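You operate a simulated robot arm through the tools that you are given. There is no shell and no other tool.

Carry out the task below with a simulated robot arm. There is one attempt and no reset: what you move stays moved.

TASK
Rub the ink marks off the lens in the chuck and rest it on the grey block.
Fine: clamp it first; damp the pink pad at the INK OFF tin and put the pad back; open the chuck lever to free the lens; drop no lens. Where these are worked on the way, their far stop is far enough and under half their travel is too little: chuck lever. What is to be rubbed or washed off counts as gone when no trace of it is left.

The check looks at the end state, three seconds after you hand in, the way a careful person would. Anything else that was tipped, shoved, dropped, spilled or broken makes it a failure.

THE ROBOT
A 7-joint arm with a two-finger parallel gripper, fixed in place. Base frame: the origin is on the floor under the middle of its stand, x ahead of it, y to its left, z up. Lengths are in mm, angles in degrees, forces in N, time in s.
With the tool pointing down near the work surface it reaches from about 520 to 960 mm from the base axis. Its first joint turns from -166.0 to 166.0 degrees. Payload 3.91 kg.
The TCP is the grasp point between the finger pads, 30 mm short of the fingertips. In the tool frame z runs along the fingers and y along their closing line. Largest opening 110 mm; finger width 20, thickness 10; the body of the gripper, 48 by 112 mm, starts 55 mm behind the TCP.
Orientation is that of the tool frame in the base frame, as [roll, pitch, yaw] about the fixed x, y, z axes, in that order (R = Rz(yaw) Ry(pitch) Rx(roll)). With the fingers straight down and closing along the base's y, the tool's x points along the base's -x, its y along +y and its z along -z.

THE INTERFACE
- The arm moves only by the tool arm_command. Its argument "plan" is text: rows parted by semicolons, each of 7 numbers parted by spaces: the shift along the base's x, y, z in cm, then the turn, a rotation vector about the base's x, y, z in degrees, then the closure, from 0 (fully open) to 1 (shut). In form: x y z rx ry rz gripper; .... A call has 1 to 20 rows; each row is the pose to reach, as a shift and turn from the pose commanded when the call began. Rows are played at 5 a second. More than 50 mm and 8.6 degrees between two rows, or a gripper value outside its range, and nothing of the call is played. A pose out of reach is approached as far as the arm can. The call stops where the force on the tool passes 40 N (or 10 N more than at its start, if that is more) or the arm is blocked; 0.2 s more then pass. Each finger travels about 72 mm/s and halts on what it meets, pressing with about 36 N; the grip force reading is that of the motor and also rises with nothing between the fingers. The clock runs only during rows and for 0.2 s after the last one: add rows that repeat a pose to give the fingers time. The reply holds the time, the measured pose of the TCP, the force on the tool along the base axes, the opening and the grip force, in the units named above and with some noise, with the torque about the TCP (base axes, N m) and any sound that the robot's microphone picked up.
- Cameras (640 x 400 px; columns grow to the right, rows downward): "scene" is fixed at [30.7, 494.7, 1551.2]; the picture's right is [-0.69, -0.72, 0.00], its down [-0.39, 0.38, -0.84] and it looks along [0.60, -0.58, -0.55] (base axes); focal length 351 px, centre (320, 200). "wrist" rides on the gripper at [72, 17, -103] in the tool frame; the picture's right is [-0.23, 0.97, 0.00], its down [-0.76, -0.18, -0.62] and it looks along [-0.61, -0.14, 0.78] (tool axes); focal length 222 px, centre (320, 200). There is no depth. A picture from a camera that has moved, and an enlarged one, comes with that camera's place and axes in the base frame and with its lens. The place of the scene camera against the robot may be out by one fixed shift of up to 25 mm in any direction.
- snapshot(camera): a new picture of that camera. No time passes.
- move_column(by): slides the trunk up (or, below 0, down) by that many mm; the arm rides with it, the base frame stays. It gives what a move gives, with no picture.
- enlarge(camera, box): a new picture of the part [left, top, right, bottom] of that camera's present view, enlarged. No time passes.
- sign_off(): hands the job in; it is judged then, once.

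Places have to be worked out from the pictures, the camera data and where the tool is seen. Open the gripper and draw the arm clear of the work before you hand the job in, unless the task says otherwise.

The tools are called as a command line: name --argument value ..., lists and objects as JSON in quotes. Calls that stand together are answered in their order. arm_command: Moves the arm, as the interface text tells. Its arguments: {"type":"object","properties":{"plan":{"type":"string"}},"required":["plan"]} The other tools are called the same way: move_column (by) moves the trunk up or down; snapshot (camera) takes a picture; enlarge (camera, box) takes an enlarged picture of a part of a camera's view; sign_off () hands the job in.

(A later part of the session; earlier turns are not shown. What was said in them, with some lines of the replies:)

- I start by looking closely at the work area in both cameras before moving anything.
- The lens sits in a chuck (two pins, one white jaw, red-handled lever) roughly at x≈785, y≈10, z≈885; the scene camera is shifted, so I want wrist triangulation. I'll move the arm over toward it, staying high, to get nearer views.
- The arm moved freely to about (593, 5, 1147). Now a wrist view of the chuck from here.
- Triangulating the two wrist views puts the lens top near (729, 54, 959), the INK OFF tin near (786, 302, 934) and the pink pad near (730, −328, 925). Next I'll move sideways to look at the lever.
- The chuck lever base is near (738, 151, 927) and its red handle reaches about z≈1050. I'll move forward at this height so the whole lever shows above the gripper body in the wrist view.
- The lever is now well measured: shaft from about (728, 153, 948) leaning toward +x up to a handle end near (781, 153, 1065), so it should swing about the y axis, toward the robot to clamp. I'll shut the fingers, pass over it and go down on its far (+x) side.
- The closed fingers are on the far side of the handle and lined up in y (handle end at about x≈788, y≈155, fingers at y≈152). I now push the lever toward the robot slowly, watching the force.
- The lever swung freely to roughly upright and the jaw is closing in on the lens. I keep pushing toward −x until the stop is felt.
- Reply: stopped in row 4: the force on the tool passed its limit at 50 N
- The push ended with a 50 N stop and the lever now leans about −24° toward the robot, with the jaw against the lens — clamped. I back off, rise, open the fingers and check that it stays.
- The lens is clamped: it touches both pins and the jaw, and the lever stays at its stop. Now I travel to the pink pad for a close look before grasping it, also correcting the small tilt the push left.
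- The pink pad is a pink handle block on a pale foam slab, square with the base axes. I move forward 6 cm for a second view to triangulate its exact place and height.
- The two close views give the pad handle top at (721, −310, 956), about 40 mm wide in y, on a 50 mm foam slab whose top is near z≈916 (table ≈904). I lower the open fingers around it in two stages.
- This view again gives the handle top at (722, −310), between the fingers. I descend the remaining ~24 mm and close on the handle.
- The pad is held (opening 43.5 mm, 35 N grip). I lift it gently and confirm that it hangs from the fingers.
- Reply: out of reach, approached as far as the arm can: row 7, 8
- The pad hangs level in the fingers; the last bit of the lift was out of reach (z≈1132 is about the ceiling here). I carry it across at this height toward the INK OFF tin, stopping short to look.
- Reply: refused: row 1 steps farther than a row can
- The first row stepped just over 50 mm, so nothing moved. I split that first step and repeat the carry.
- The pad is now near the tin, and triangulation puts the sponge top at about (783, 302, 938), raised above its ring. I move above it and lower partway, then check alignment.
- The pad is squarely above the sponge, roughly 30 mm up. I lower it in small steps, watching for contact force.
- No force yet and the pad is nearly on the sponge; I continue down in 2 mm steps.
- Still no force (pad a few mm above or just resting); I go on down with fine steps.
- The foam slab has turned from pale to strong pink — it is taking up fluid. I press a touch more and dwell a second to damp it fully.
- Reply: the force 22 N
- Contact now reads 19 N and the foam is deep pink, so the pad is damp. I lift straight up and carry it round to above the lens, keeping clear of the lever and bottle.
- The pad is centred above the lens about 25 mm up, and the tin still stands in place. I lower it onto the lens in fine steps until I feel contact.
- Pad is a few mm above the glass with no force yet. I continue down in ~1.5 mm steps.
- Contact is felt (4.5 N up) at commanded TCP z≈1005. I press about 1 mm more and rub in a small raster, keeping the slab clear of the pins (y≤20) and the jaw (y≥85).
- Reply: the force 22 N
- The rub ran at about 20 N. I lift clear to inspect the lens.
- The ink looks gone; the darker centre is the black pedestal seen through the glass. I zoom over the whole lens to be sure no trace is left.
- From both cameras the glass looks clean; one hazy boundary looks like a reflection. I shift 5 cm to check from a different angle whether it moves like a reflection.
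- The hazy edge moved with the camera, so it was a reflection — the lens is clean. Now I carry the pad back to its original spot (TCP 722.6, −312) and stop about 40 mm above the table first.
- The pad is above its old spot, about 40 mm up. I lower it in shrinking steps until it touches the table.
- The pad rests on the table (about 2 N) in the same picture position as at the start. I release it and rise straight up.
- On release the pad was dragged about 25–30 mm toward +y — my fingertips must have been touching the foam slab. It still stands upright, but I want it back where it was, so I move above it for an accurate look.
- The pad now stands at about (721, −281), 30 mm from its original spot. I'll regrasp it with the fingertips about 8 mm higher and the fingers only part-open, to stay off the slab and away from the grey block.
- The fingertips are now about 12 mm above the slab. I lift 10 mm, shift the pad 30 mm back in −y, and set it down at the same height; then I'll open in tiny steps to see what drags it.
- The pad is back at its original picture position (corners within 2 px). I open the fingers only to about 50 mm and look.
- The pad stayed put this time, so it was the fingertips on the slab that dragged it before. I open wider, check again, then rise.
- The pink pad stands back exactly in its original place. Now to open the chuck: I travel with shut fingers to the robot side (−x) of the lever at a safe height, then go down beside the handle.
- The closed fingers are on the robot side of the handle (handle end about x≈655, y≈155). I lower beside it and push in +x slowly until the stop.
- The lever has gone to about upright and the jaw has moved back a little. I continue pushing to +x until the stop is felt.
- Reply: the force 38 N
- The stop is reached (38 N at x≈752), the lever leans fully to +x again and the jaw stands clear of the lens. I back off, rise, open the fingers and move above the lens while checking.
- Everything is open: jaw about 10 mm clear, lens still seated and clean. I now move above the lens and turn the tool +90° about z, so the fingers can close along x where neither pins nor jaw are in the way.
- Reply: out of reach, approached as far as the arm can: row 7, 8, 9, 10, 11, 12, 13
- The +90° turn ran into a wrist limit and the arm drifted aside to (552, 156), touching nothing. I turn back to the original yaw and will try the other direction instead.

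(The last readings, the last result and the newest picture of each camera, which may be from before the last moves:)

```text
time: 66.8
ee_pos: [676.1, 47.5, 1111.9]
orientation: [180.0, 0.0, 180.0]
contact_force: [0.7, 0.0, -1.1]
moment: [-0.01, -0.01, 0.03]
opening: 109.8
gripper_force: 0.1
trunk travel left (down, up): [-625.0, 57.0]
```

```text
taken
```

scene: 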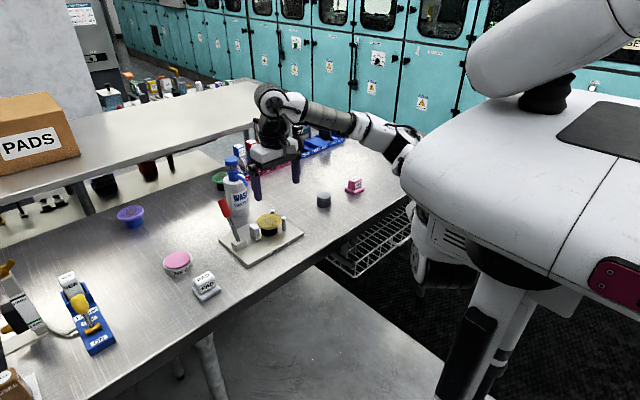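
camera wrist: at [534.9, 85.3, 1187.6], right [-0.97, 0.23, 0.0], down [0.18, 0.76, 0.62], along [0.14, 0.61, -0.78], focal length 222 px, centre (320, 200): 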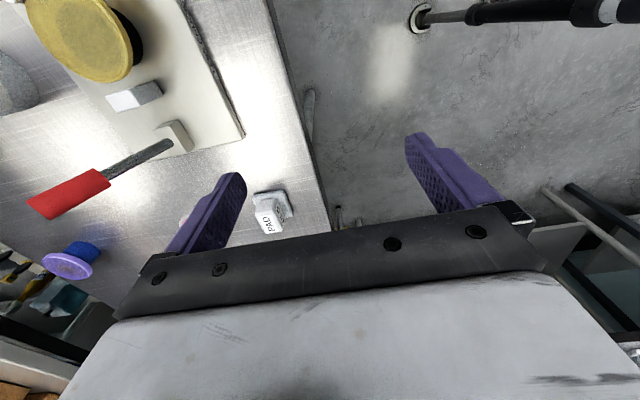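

Back at the original yaw at about (676, 48, 1112), with everything standing. Now I try turning the other way, −64°, in place.

arm_command --plan "0 0 0 0 0 -8 0; 0 0 0 0 0 -16 0; 0 0 0 0 0 -24 0; 0 0 0 0 0 -32 0; 0 0 0 0 0 -40 0; 0 0 0 0 0 -48 0; 0 0 0 0 0 -56 0; 0 0 0 0 0 -60 0; 0 0 0 0 0 -60 0"

snapshot --camera "wrist"

```text
time: 68.8
ee_pos: [674.8, 48.1, 1113.3]
orientation: [-180.0, 0.0, 119.9]
contact_force: [0.7, -0.1, 0.8]
moment: [-0.01, 0.0, 0.0]
opening: 110.3
gripper_force: 0.1
trunk travel left (down, up): [-625.0, 57.0]
```

```text
taken
camera wrist: at [654.1, 120.7, 1216.0], right [0.96, 0.29, 0.0], down [0.23, -0.75, 0.62], along [0.18, -0.6, -0.78], focal length 222 px, centre (320, 200)
```

wrist: 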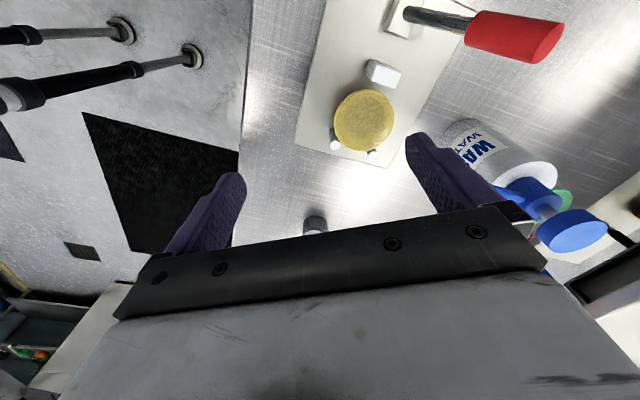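

The −60° turn works. I add 15° more (fingers then close nearly along x with good pin clearance), move over the lens and lower to TCP z≈1050.

arm_command --plan "1.5 0 0 0 0 -6 0; 3 0 0 0 0 -12 0; 4.5 0.1 0 0 0 -15 0; 5.4 0.2 0 0 0 -15 0; 5.4 0.2 -2 0 0 -15 0; 5.4 0.2 -4 0 0 -15 0; 5.4 0.2 -6 0 0 -15 0; 5.4 0.2 -6 0 0 -15 0"

snapshot --camera "wrist"

enlarge --camera "wrist" --box '[220, 60, 420, 185]'

enlarge --camera "scene" --box '[200, 160, 320, 260]'

```text
time: 70.6
ee_pos: [730.7, 50.3, 1055.1]
orientation: [-179.9, 0.0, 105.1]
contact_force: [-0.2, 0.7, 0.0]
moment: [0.03, 0.03, 0.02]
opening: 110.0
gripper_force: 0.0
trunk travel left (down, up): [-625.0, 57.0]
```

```text
taken
camera wrist: at [727.6, 126.9, 1158.4], right [1.0, 0.03, 0.0], down [0.03, -0.78, 0.62], along [0.02, -0.62, -0.78], focal length 222 px, centre (320, 200)
```

wrist: 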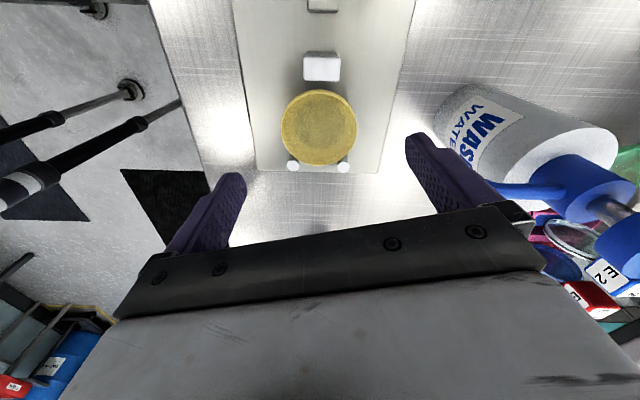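

```text
3.20 times, centred on (320, 122) of wrist
camera zoom: at [727.6, 126.9, 1158.4], right [1.0, 0.03, 0.0], down [0.03, -0.78, 0.62], along [0.02, -0.62, -0.78], focal length 711 px, centre (320, 448)
```

zoom: 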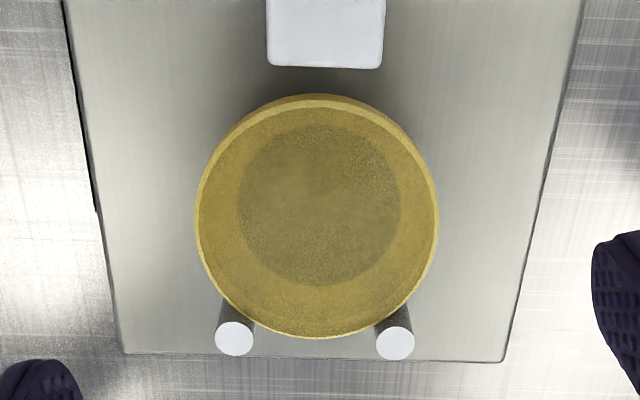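

```text
4.00 times, centred on (260, 210) of scene
camera zoom: at [30.7, 494.7, 1551.2], right [-0.69, -0.72, 0.0], down [-0.39, 0.38, -0.84], along [0.6, -0.58, -0.55], focal length 1404 px, centre (560, 160)
```

zoom: 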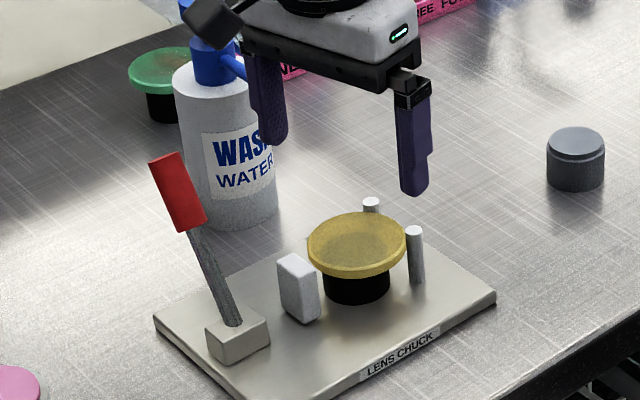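

The view is excellent: lens centred within ~1 mm of the tool axis, pins and jaw well clear of the finger line, bottle spout about 40 mm from the far finger. I lower 60 mm with the fingers open and check.

arm_command --plan "-0.1 0.1 -1.5 0 0 0 0; -0.1 0.1 -3 0 0 0 0; -0.1 0.1 -4.5 0 0 0 0; -0.1 0.1 -6 0 0 0 0; -0.1 0.1 -6 0 0 0 0"

snapshot --camera "wrist"

enlarge --camera "scene" --box '[210, 170, 310, 250]'

```text
time: 71.8
ee_pos: [730.3, 52.3, 992.6]
orientation: [-180.0, 0.1, 105.1]
contact_force: [-0.6, 0.9, -0.2]
moment: [0.01, 0.01, -0.02]
opening: 110.2
gripper_force: 0.1
trunk travel left (down, up): [-625.0, 57.0]
```

```text
taken
camera wrist: at [727.3, 127.6, 1096.2], right [1.0, 0.03, 0.0], down [0.03, -0.78, 0.62], along [0.02, -0.62, -0.78], focal length 222 px, centre (320, 200)
```

wrist: 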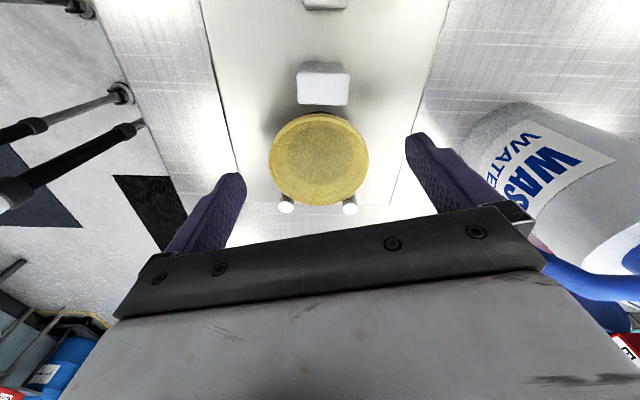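

```text
5.00 times, centred on (260, 210) of scene
camera zoom: at [30.7, 494.7, 1551.2], right [-0.69, -0.72, 0.0], down [-0.39, 0.38, -0.84], along [0.6, -0.58, -0.55], focal length 1755 px, centre (620, 150)
```

zoom: 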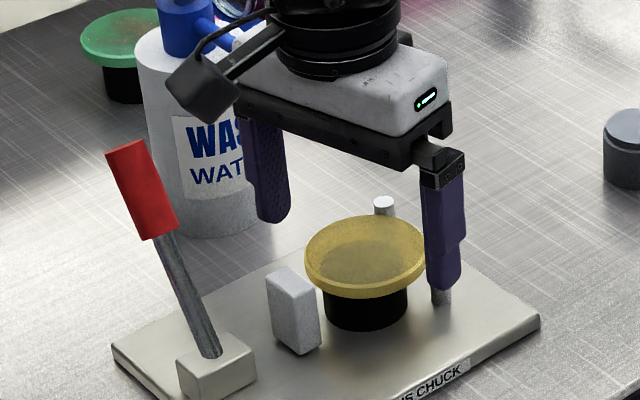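

The lens top sits near z≈957 and lies squarely between the fingers. I lower the last 25 mm so the pads bracket the rim, then close gently.

arm_command --plan "0 0 -1 0 0 0 0; 0 0 -2 0 0 0 0; 0 0 -2.5 0 0 0 0; 0 0 -2.5 0 0 0 0; 0 0 -2.5 0 0 0 0.2; 0 0 -2.5 0 0 0 0.3; 0 0 -2.5 0 0 0 0.36; 0 0 -2.5 0 0 0 0.45; 0 0 -2.5 0 0 0 0.55; 0 0 -2.5 0 0 0 0.55"

snapshot --camera "wrist"

enlarge --camera "scene" --box '[220, 180, 300, 244]'

```text
time: 74.0
ee_pos: [730.5, 52.1, 966.7]
orientation: [180.0, 0.0, 105.1]
contact_force: [-0.9, 1.0, -0.1]
moment: [0.0, -0.01, -0.05]
opening: 68.0
gripper_force: 35.8
trunk travel left (down, up): [-625.0, 57.0]
```

```text
taken
camera wrist: at [727.0, 127.8, 1070.5], right [1.0, 0.03, 0.0], down [0.03, -0.78, 0.62], along [0.02, -0.62, -0.78], focal length 222 px, centre (320, 200)
```

wrist: 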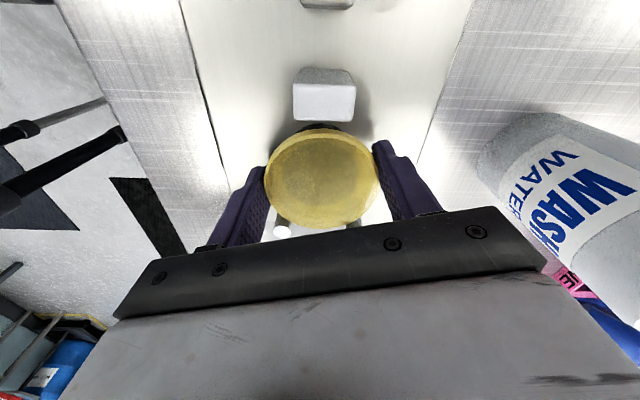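

```text
6.25 times, centred on (260, 212) of scene
camera zoom: at [30.7, 494.7, 1551.2], right [-0.69, -0.72, 0.0], down [-0.39, 0.38, -0.84], along [0.6, -0.58, -0.55], focal length 2194 px, centre (695, 125)
```

zoom: 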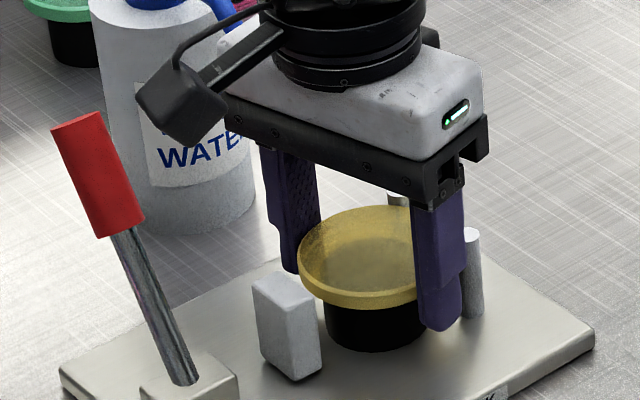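

The lens is held by its rim (opening 68 mm, 36 N), centred on the pads. I lift slowly, first a few mm, then clear of pins and jaw.

arm_command --plan "0 0 0.2 0 0 0 0.55; 0 0 0.5 0 0 0 0.55; 0 0 1 0 0 0 0.55; 0 0 1.8 0 0 0 0.55; 0 0 3 0 0 0 0.55; 0 0 4.5 0 0 0 0.55; 0 0 6 0 0 0 0.55; 0 0 6 0 0 0 0.55"

snapshot --camera "wrist"

enlarge --camera "scene" --box '[210, 160, 340, 260]'

```text
time: 75.8
ee_pos: [729.7, 52.3, 1029.2]
orientation: [-180.0, 0.1, 105.1]
contact_force: [0.2, -0.1, 0.1]
moment: [-0.03, -0.02, 0.01]
opening: 68.3
gripper_force: 35.7
trunk travel left (down, up): [-625.0, 57.0]
```

```text
taken
camera wrist: at [726.8, 128.3, 1133.1], right [1.0, 0.03, 0.0], down [0.03, -0.78, 0.62], along [0.02, -0.62, -0.78], focal length 222 px, centre (320, 200)
```

wrist: 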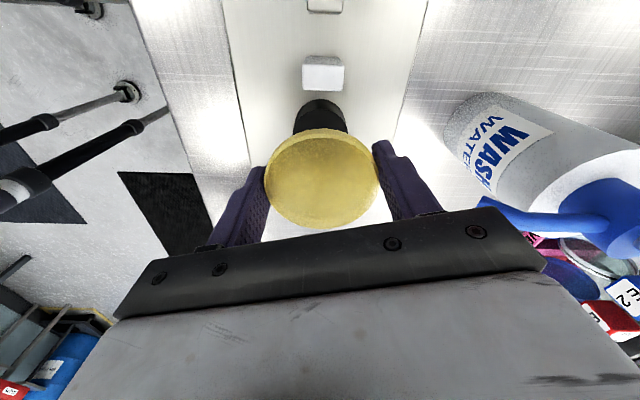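

```text
4.00 times, centred on (275, 210) of scene
camera zoom: at [30.7, 494.7, 1551.2], right [-0.69, -0.72, 0.0], down [-0.39, 0.38, -0.84], along [0.6, -0.58, -0.55], focal length 1404 px, centre (500, 160)
```

zoom: 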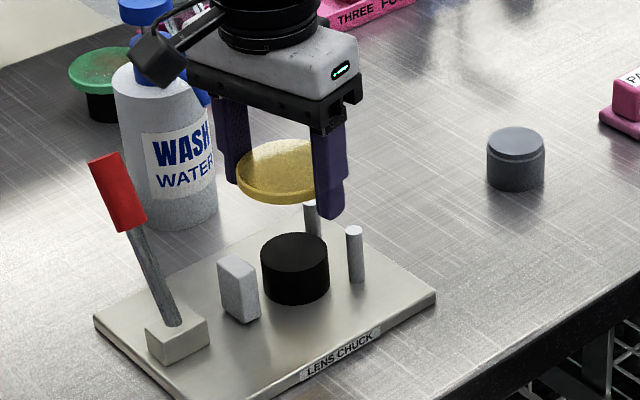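

The lens came up level and secure. I carry it slowly toward the grey block at (≈730, −178), passing a little beyond so the wrist camera can see the block.

arm_command --plan "0 -0.5 1 0 0 0 0.55; 0 -2.5 2.5 0 0 0 0.55; 0 -5.5 3 0 0 0 0.55; 0 -8.5 3 0 0 0 0.55; 0 -11.5 3 0 0 0 0.55; 0 -14.5 3 0 0 0 0.55; 0 -17.5 3 0 0 0 0.55; 0 -20.5 3 0 0 0 0.55; 0 -23.5 3 0 0 0 0.55; 0 -26 3 0 0 0 0.55; 0 -26 3 0 0 0 0.55"

snapshot --camera "wrist"

enlarge --camera "wrist" --box '[240, 40, 400, 140]'

enlarge --camera "scene" --box '[270, 140, 400, 240]'

```text
time: 78.2
ee_pos: [727.1, -208.1, 1057.9]
orientation: [179.9, 0.1, 105.0]
contact_force: [-0.6, -0.6, -1.1]
moment: [-0.03, 0.0, 0.01]
opening: 68.4
gripper_force: 36.3
trunk travel left (down, up): [-625.0, 57.0]
```

```text
taken
camera wrist: at [725.2, -132.8, 1160.4], right [1.0, 0.03, 0.0], down [0.03, -0.78, 0.62], along [0.02, -0.62, -0.78], focal length 222 px, centre (320, 200)
```

wrist: 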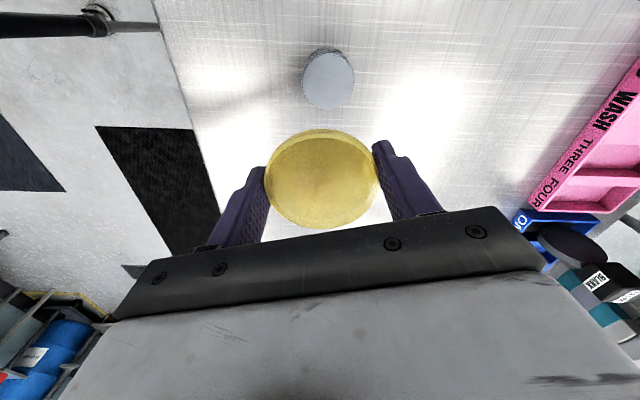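

```text
4.00 times, centred on (320, 90) of wrist
camera zoom: at [725.2, -132.8, 1160.4], right [1.0, 0.03, 0.0], down [0.03, -0.78, 0.62], along [0.02, -0.62, -0.78], focal length 888 px, centre (320, 640)
```

zoom: 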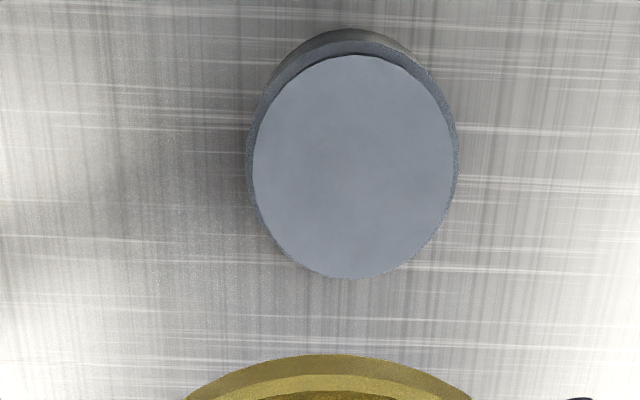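

```text
4.00 times, centred on (335, 190) of scene
camera zoom: at [30.7, 494.7, 1551.2], right [-0.69, -0.72, 0.0], down [-0.39, 0.38, -0.84], along [0.6, -0.58, -0.55], focal length 1404 px, centre (260, 240)
```

zoom: 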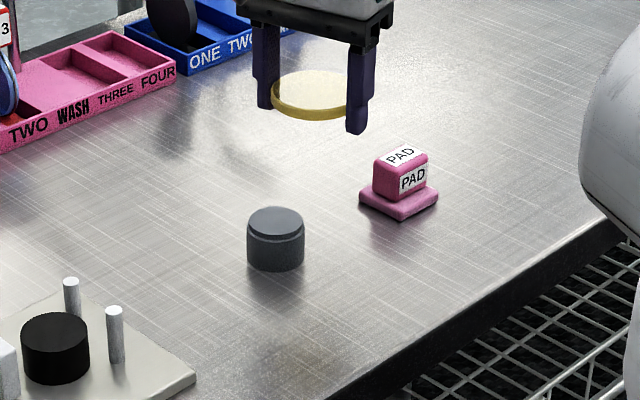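

The block top (46 mm wide) is now clearly seen: relative to the tool it lies +6.4 mm in x and +33 mm in y. I shift by that and lower to about 25 mm above it, then check in the scene view.

arm_command --plan "0.3 1.5 0 0 0 0 0.55; 0.64 3.34 0 0 0 0 0.55; 0.64 3.34 -2 0 0 0 0.55; 0.64 3.34 -4 0 0 0 0.55; 0.64 3.34 -6 0 0 0 0.55; 0.64 3.34 -7 0 0 0 0.55; 0.64 3.34 -7 0 0 0 0.55"

snapshot --camera "wrist"

enlarge --camera "scene" --box '[280, 160, 370, 230]'

```text
time: 79.8
ee_pos: [734.6, -176.5, 988.1]
orientation: [-180.0, 0.0, 105.1]
contact_force: [-0.3, 0.7, -1.1]
moment: [-0.01, -0.03, -0.03]
opening: 68.2
gripper_force: 35.7
trunk travel left (down, up): [-625.0, 57.0]
```

```text
taken
camera wrist: at [732.0, -101.7, 1091.2], right [1.0, 0.03, 0.0], down [0.03, -0.78, 0.62], along [0.02, -0.62, -0.78], focal length 222 px, centre (320, 200)
```

wrist: 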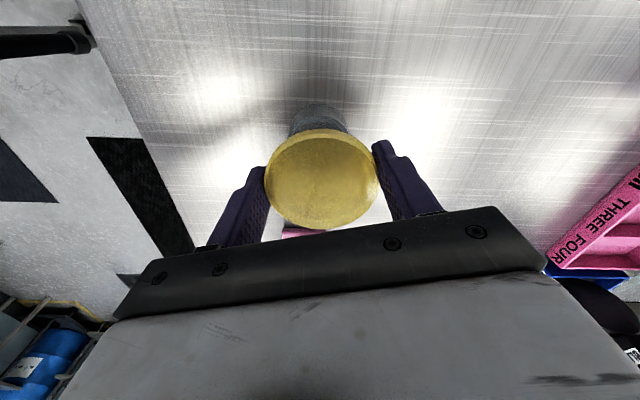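

```text
5.71 times, centred on (325, 195) of scene
camera zoom: at [30.7, 494.7, 1551.2], right [-0.69, -0.72, 0.0], down [-0.39, 0.38, -0.84], along [0.6, -0.58, -0.55], focal length 2006 px, centre (291, 229)
```

zoom: 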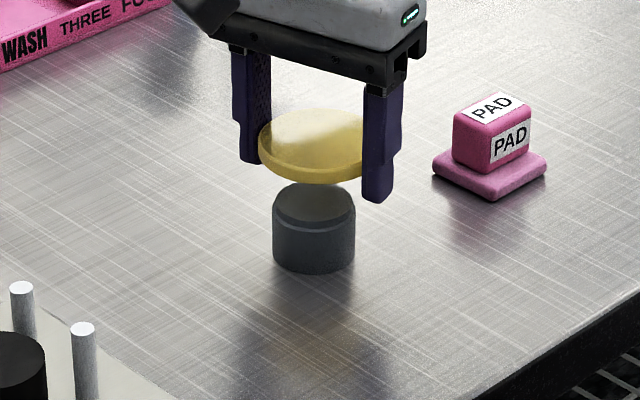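

Lens and block line up in both views, with about 30 mm gap left. I lower 20 mm, then creep down feeling for contact.

arm_command --plan "0 0 -0.8 0 0 0 0.55; 0 0 -1.6 0 0 0 0.55; 0 0 -2.0 0 0 0 0.55; 0 0 -2.2 0 0 0 0.55; 0 0 -2.2 0 0 0 0.55"

enlarge --camera "scene" --box '[280, 160, 370, 230]'

```text
time: 81.0
ee_pos: [734.8, -175.0, 965.5]
orientation: [180.0, 0.0, 105.1]
contact_force: [-0.4, 0.1, 0.3]
moment: [0.03, 0.02, 0.01]
opening: 68.4
gripper_force: 35.9
trunk travel left (down, up): [-625.0, 57.0]
```

```text
5.71 times, centred on (325, 195) of scene
camera zoom: at [30.7, 494.7, 1551.2], right [-0.69, -0.72, 0.0], down [-0.39, 0.38, -0.84], along [0.6, -0.58, -0.55], focal length 2006 px, centre (291, 229)
```

zoom: 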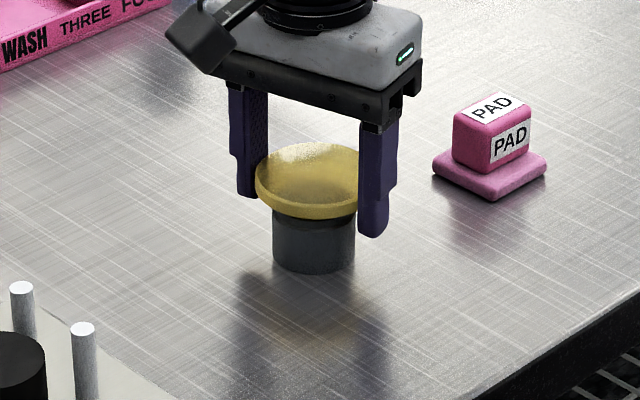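

No contact yet; roughly 8–10 mm remain. I go down in ~1.5 mm steps.

arm_command --plan "0 0 -0.15 0 0 0 0.55; 0 0 -0.3 0 0 0 0.55; 0 0 -0.45 0 0 0 0.55; 0 0 -0.55 0 0 0 0.55; 0 0 -0.55 0 0 0 0.55"

enlarge --camera "scene" --box '[290, 170, 360, 226]'

```text
time: 82.2
ee_pos: [734.1, -174.9, 960.1]
orientation: [180.0, 0.0, 105.1]
contact_force: [0.0, 0.0, -0.2]
moment: [-0.06, 0.04, -0.02]
opening: 68.3
gripper_force: 35.5
trunk travel left (down, up): [-625.0, 57.0]
```

```text
7.14 times, centred on (325, 198) of scene
camera zoom: at [30.7, 494.7, 1551.2], right [-0.69, -0.72, 0.0], down [-0.39, 0.38, -0.84], along [0.6, -0.58, -0.55], focal length 2508 px, centre (284, 214)
```

zoom: 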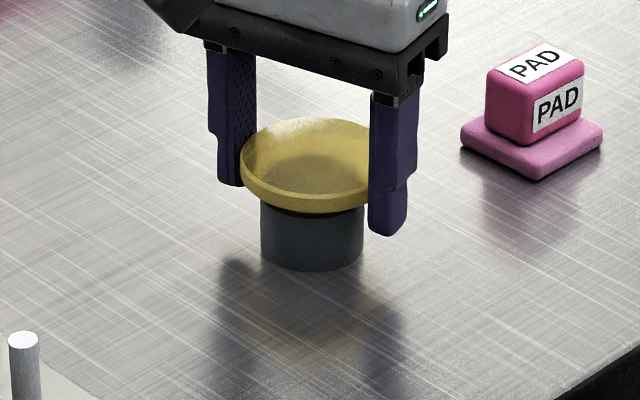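

Still no contact force; the dark gap under the rim shows a few mm left. I continue down.

arm_command --plan "0 0 -0.15 0 0 0 0.55; 0 0 -0.3 0 0 0 0.55; 0 0 -0.4 0 0 0 0.55; 0 0 -0.4 0 0 0 0.55"

enlarge --camera "scene" --box '[290, 170, 360, 226]'

```text
time: 83.2
ee_pos: [734.3, -175.7, 958.7]
orientation: [179.7, 0.2, 105.0]
contact_force: [2.5, -2.0, 24.1]
moment: [0.06, 0.06, 0.01]
opening: 68.3
gripper_force: 36.0
trunk travel left (down, up): [-625.0, 57.0]
```

```text
7.14 times, centred on (325, 198) of scene
camera zoom: at [30.7, 494.7, 1551.2], right [-0.69, -0.72, 0.0], down [-0.39, 0.38, -0.84], along [0.6, -0.58, -0.55], focal length 2508 px, centre (284, 214)
```

zoom: 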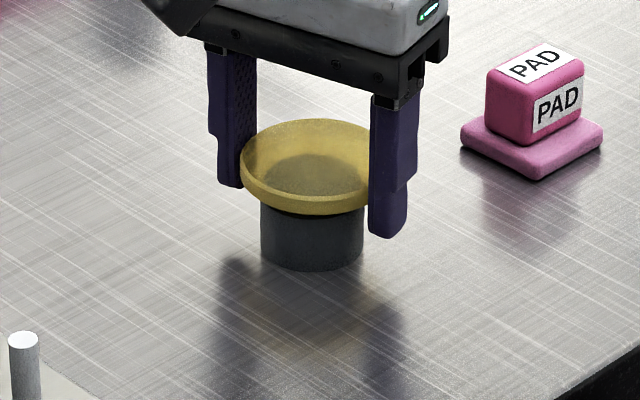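

The lens is on the block (24 N up). I ease up about 2 mm of command to relieve the press before releasing.

arm_command --plan "0 0 0.1 0 0 0 0.55; 0 0 0.2 0 0 0 0.55; 0 0 0.2 0 0 0 0.55"

enlarge --camera "wrist" --box '[240, 90, 400, 230]'

```text
time: 84.0
ee_pos: [735.3, -174.3, 961.0]
orientation: [180.0, 0.1, 105.0]
contact_force: [0.9, -3.2, 17.3]
moment: [-0.03, -0.02, 0.0]
opening: 68.5
gripper_force: 35.9
trunk travel left (down, up): [-625.0, 57.0]
```

```text
2.86 times, centred on (320, 160) of wrist
camera zoom: at [731.3, -99.0, 1063.0], right [1.0, 0.03, 0.0], down [0.03, -0.78, 0.62], along [0.02, -0.62, -0.78], focal length 635 px, centre (320, 314)
```

zoom: 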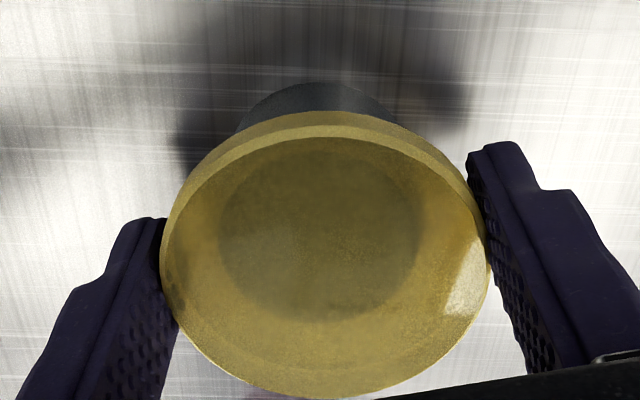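

Force still 17 N upward; seen through the glass, the block sits within ~3 mm of the lens centre. I ease up a bit more until the press is nearly gone.

arm_command --plan "0 0 0.1 0 0 0 0.55; 0 0 0.15 0 0 0 0.55; 0 0 0.15 0 0 0 0.55"

enlarge --camera "scene" --box '[290, 170, 360, 226]'

```text
time: 84.8
ee_pos: [733.6, -174.9, 960.9]
orientation: [-179.9, 0.0, 104.9]
contact_force: [-3.0, -3.5, 6.6]
moment: [-0.12, 0.04, -0.02]
opening: 67.9
gripper_force: 36.0
trunk travel left (down, up): [-625.0, 57.0]
```

```text
7.14 times, centred on (325, 198) of scene
camera zoom: at [30.7, 494.7, 1551.2], right [-0.69, -0.72, 0.0], down [-0.39, 0.38, -0.84], along [0.6, -0.58, -0.55], focal length 2508 px, centre (284, 214)
```

zoom: 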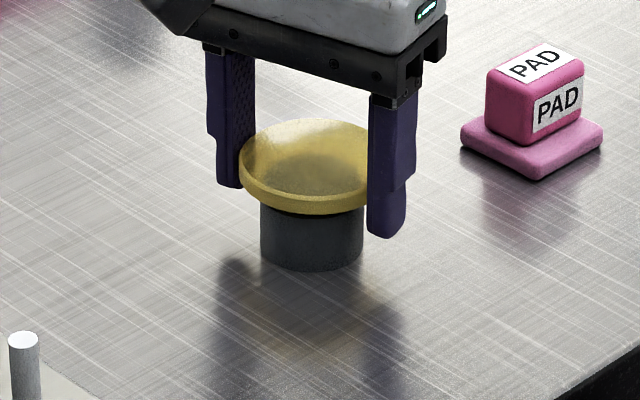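

Only about 6 N left, lens seated on the block. I open the fingers a few mm only and check that the lens stays put.

arm_command --plan "0 0 0 0 0 0 0.4; 0 0 0 0 0 0 0.37; 0 0 0 0 0 0 0.35; 0 0 0 0 0 0 0.33; 0 0 0 0 0 0 0.33"

enlarge --camera "scene" --box '[290, 170, 360, 226]'

enlarge --camera "wrist" --box '[240, 90, 400, 230]'

```text
time: 86.0
ee_pos: [734.8, -174.7, 959.8]
orientation: [180.0, 0.0, 105.1]
contact_force: [-0.1, 1.0, 0.0]
moment: [-0.01, -0.01, 0.03]
opening: 73.6
gripper_force: 0.1
trunk travel left (down, up): [-625.0, 57.0]
```

```text
7.14 times, centred on (325, 198) of scene
camera zoom: at [30.7, 494.7, 1551.2], right [-0.69, -0.72, 0.0], down [-0.39, 0.38, -0.84], along [0.6, -0.58, -0.55], focal length 2508 px, centre (284, 214)
```

zoom: 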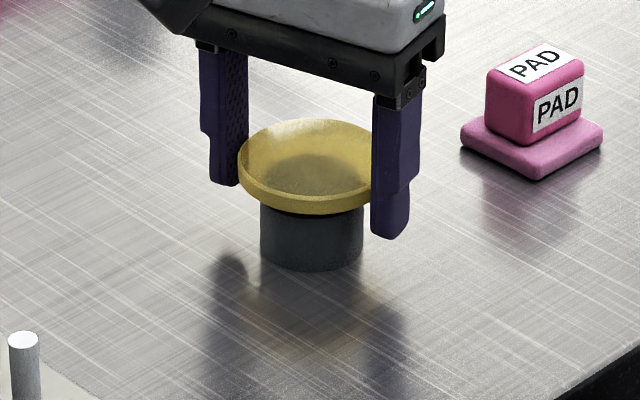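

```text
2.86 times, centred on (320, 160) of wrist
camera zoom: at [732.5, -98.4, 1063.4], right [1.0, 0.03, 0.0], down [0.03, -0.78, 0.62], along [0.02, -0.62, -0.78], focal length 635 px, centre (320, 314)
```

zoom: 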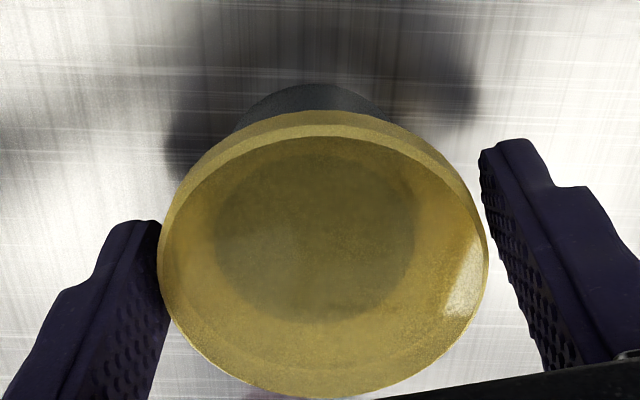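

The fingers have let go and the lens rests level on the block without moving. I open fully and rise straight up.

arm_command --plan "0 0 0 0 0 0 0.28; 0 0 0 0 0 0 0.2; 0 0 0 0 0 0 0.1; 0 0 0 0 0 0 0.05; 0 0 0 0 0 0 0; 0 0 1 0 0 0 0; 0 0 3 0 0 0 0; 0 0 6 0 0 0 0; 0 0 9 0 0 0 0; 0 0 12 0 0 0 0; 0 0 12 0 0 0 0"

enlarge --camera "scene" --box '[290, 170, 360, 226]'

snapshot --camera "wrist"

snapshot --camera "scene"

```text
time: 88.4
ee_pos: [735.7, -176.3, 1078.2]
orientation: [180.0, 0.0, 105.1]
contact_force: [0.1, -0.2, 0.6]
moment: [0.0, -0.02, -0.01]
opening: 109.9
gripper_force: 0.1
trunk travel left (down, up): [-625.0, 57.0]
```

```text
7.14 times, centred on (325, 198) of scene
camera zoom: at [30.7, 494.7, 1551.2], right [-0.69, -0.72, 0.0], down [-0.39, 0.38, -0.84], along [0.6, -0.58, -0.55], focal length 2508 px, centre (284, 214)
```

zoom: 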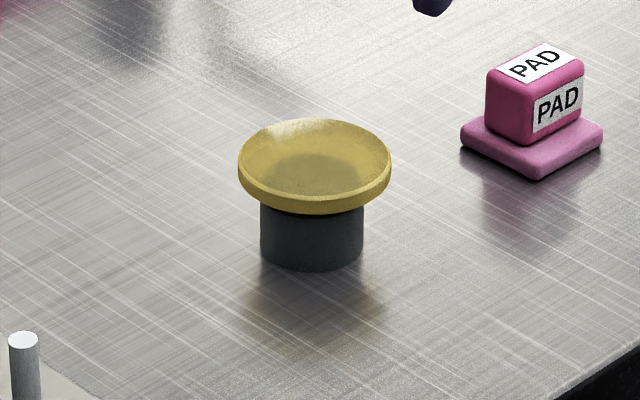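

```text
taken
camera wrist: at [733.9, -99.5, 1181.0], right [1.0, 0.03, 0.0], down [0.03, -0.78, 0.62], along [0.02, -0.62, -0.78], focal length 222 px, centre (320, 200)
```

wrist: 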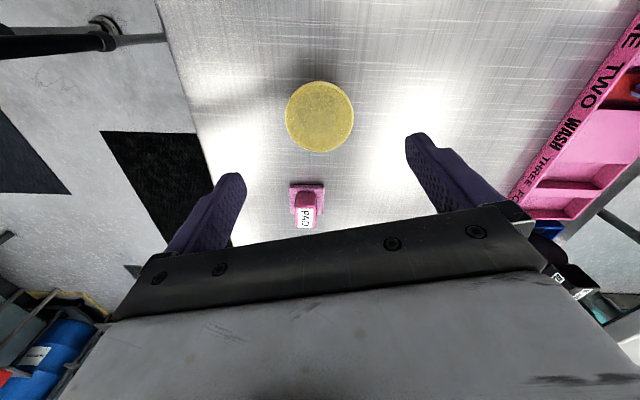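

```text
taken
```

scene: 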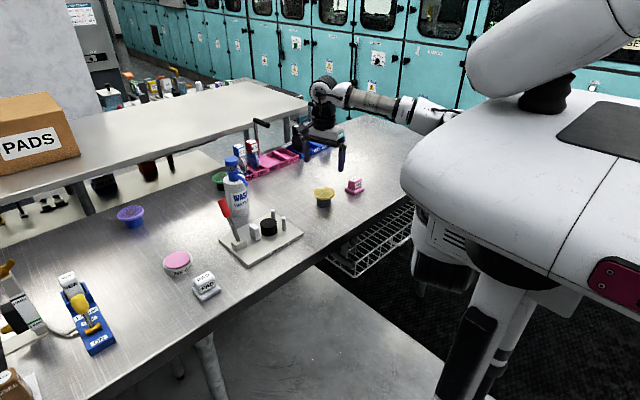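

The lens rests level on the grey block. I zoom in on its surface, the chuck and the pads for a last check.

enlarge --camera "wrist" --box '[270, 70, 370, 165]'

enlarge --camera "scene" --box '[200, 150, 320, 270]'

enlarge --camera "scene" --box '[300, 170, 370, 220]'

enlarge --camera "scene" --box '[50, 190, 250, 350]'

```text
4.21 times, centred on (320, 118) of wrist
camera zoom: at [733.9, -99.5, 1181.0], right [1.0, 0.03, 0.0], down [0.03, -0.78, 0.62], along [0.02, -0.62, -0.78], focal length 935 px, centre (320, 547)
```

zoom: 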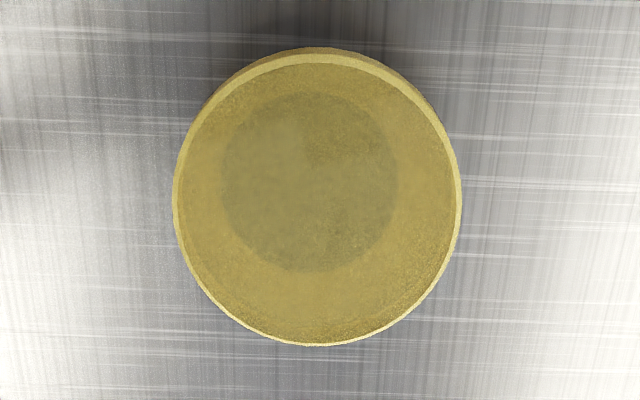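

```text
3.33 times, centred on (260, 210) of scene
camera zoom: at [30.7, 494.7, 1551.2], right [-0.69, -0.72, 0.0], down [-0.39, 0.38, -0.84], along [0.6, -0.58, -0.55], focal length 1170 px, centre (520, 167)
```

zoom: 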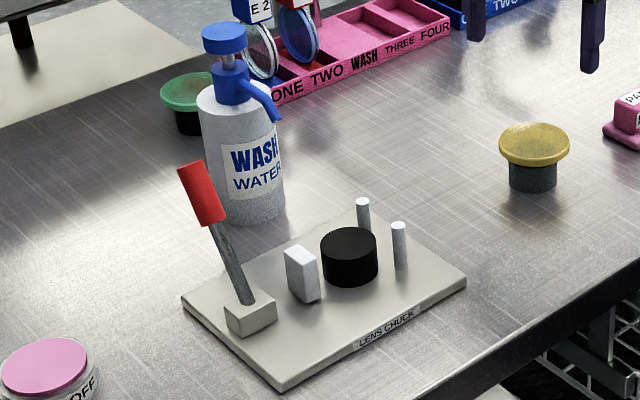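

```text
8.00 times, centred on (335, 195) of scene
camera zoom: at [30.7, 494.7, 1551.2], right [-0.69, -0.72, 0.0], down [-0.39, 0.38, -0.84], along [0.6, -0.58, -0.55], focal length 2809 px, centre (200, 240)
```

zoom: 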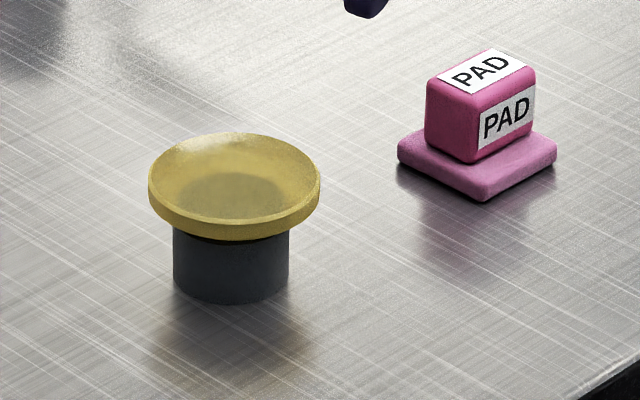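

```text
2.50 times, centred on (150, 270) of scene
camera zoom: at [30.7, 494.7, 1551.2], right [-0.69, -0.72, 0.0], down [-0.39, 0.38, -0.84], along [0.6, -0.58, -0.55], focal length 878 px, centre (745, 25)
```

zoom: 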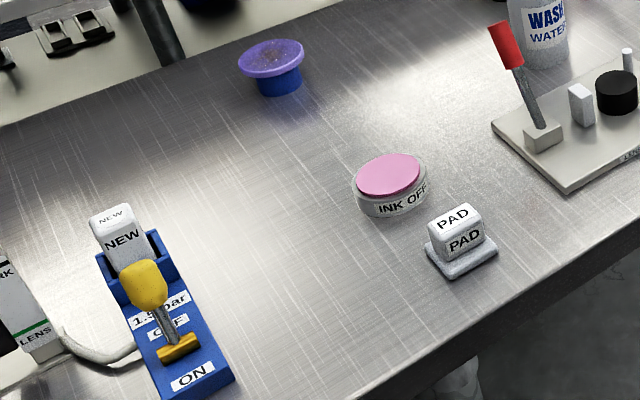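

The glass is spotless, the lens sits safely on the block, the chuck lever is open, the pad is back and nothing else has moved. I draw the arm up and back, clear of the work.

arm_command --plan "-3 0 1 0 0 0 0; -6 0 2 0 0 0 0; -9 0.5 3 0 0 0 0; -12 1 4 0 0 0 0; -14 1 5 0 0 0 0; -14 1 5 0 0 0 0"

snapshot --camera "scene"

enlarge --camera "scene" --box '[200, 140, 400, 270]'

```text
time: 89.8
ee_pos: [596.6, -165.4, 1130.6]
orientation: [-180.0, 0.1, 105.1]
contact_force: [-0.8, 0.1, -1.0]
moment: [0.01, -0.02, -0.01]
opening: 110.1
gripper_force: 0.2
trunk travel left (down, up): [-625.0, 57.0]
```

```text
taken
```

scene: 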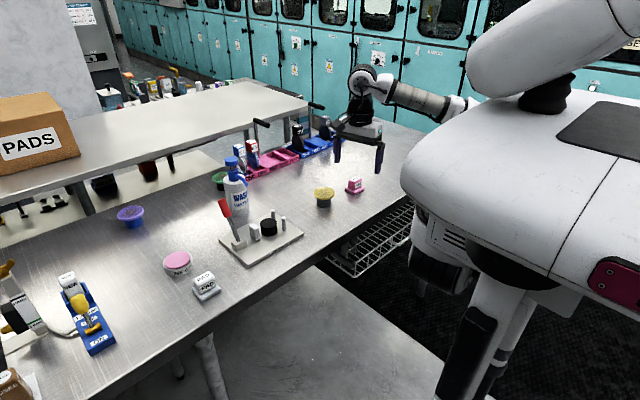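

```text
3.08 times, centred on (300, 205) of scene
camera zoom: at [30.7, 494.7, 1551.2], right [-0.69, -0.72, 0.0], down [-0.39, 0.38, -0.84], along [0.6, -0.58, -0.55], focal length 1080 px, centre (382, 185)
```

zoom: 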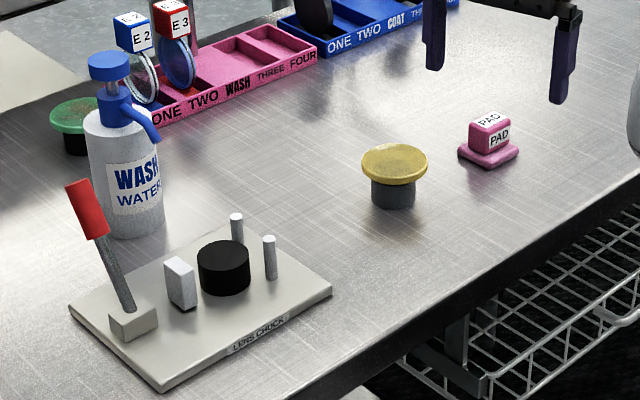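

The arm is clear with the gripper open. The clean lens rests on the grey block, the lever is open, the pad stands in its place and everything else is undisturbed, so I hand in.

sign_off

```text
The job is handed in.
```

The lens is clean and rests level on the grey block. I have handed the job in, and I don't have the check's result.

- **Clamping:** I pushed the chuck lever to its stop before rubbing, and the lens sat tight against both pins and the jaw.
- **Rubbing:** I damped the pink pad at the INK OFF tin and rubbed the whole lens once at about 20 N. Close views from several angles show no ink left; a hazy edge I saw turned out to be a reflection.
- **Pad:** It stands within a couple of pixels of where it started in the scene picture. On the first release the fingers dragged it about 30 mm, so I picked it up and set it back.
- **Freeing and placing:** I pushed the lever back to its open stop, gripped the lens by its rim and carried it to the block. It was never dropped, and it sits within a few millimetres of the block's centre.

While turning the gripper to grasp the lens, one turn hit a wrist limit and the arm drifted aside through open air. It touched nothing, and the last pictures show the other objects undisturbed. The gripper is open and the arm is clear of the work.
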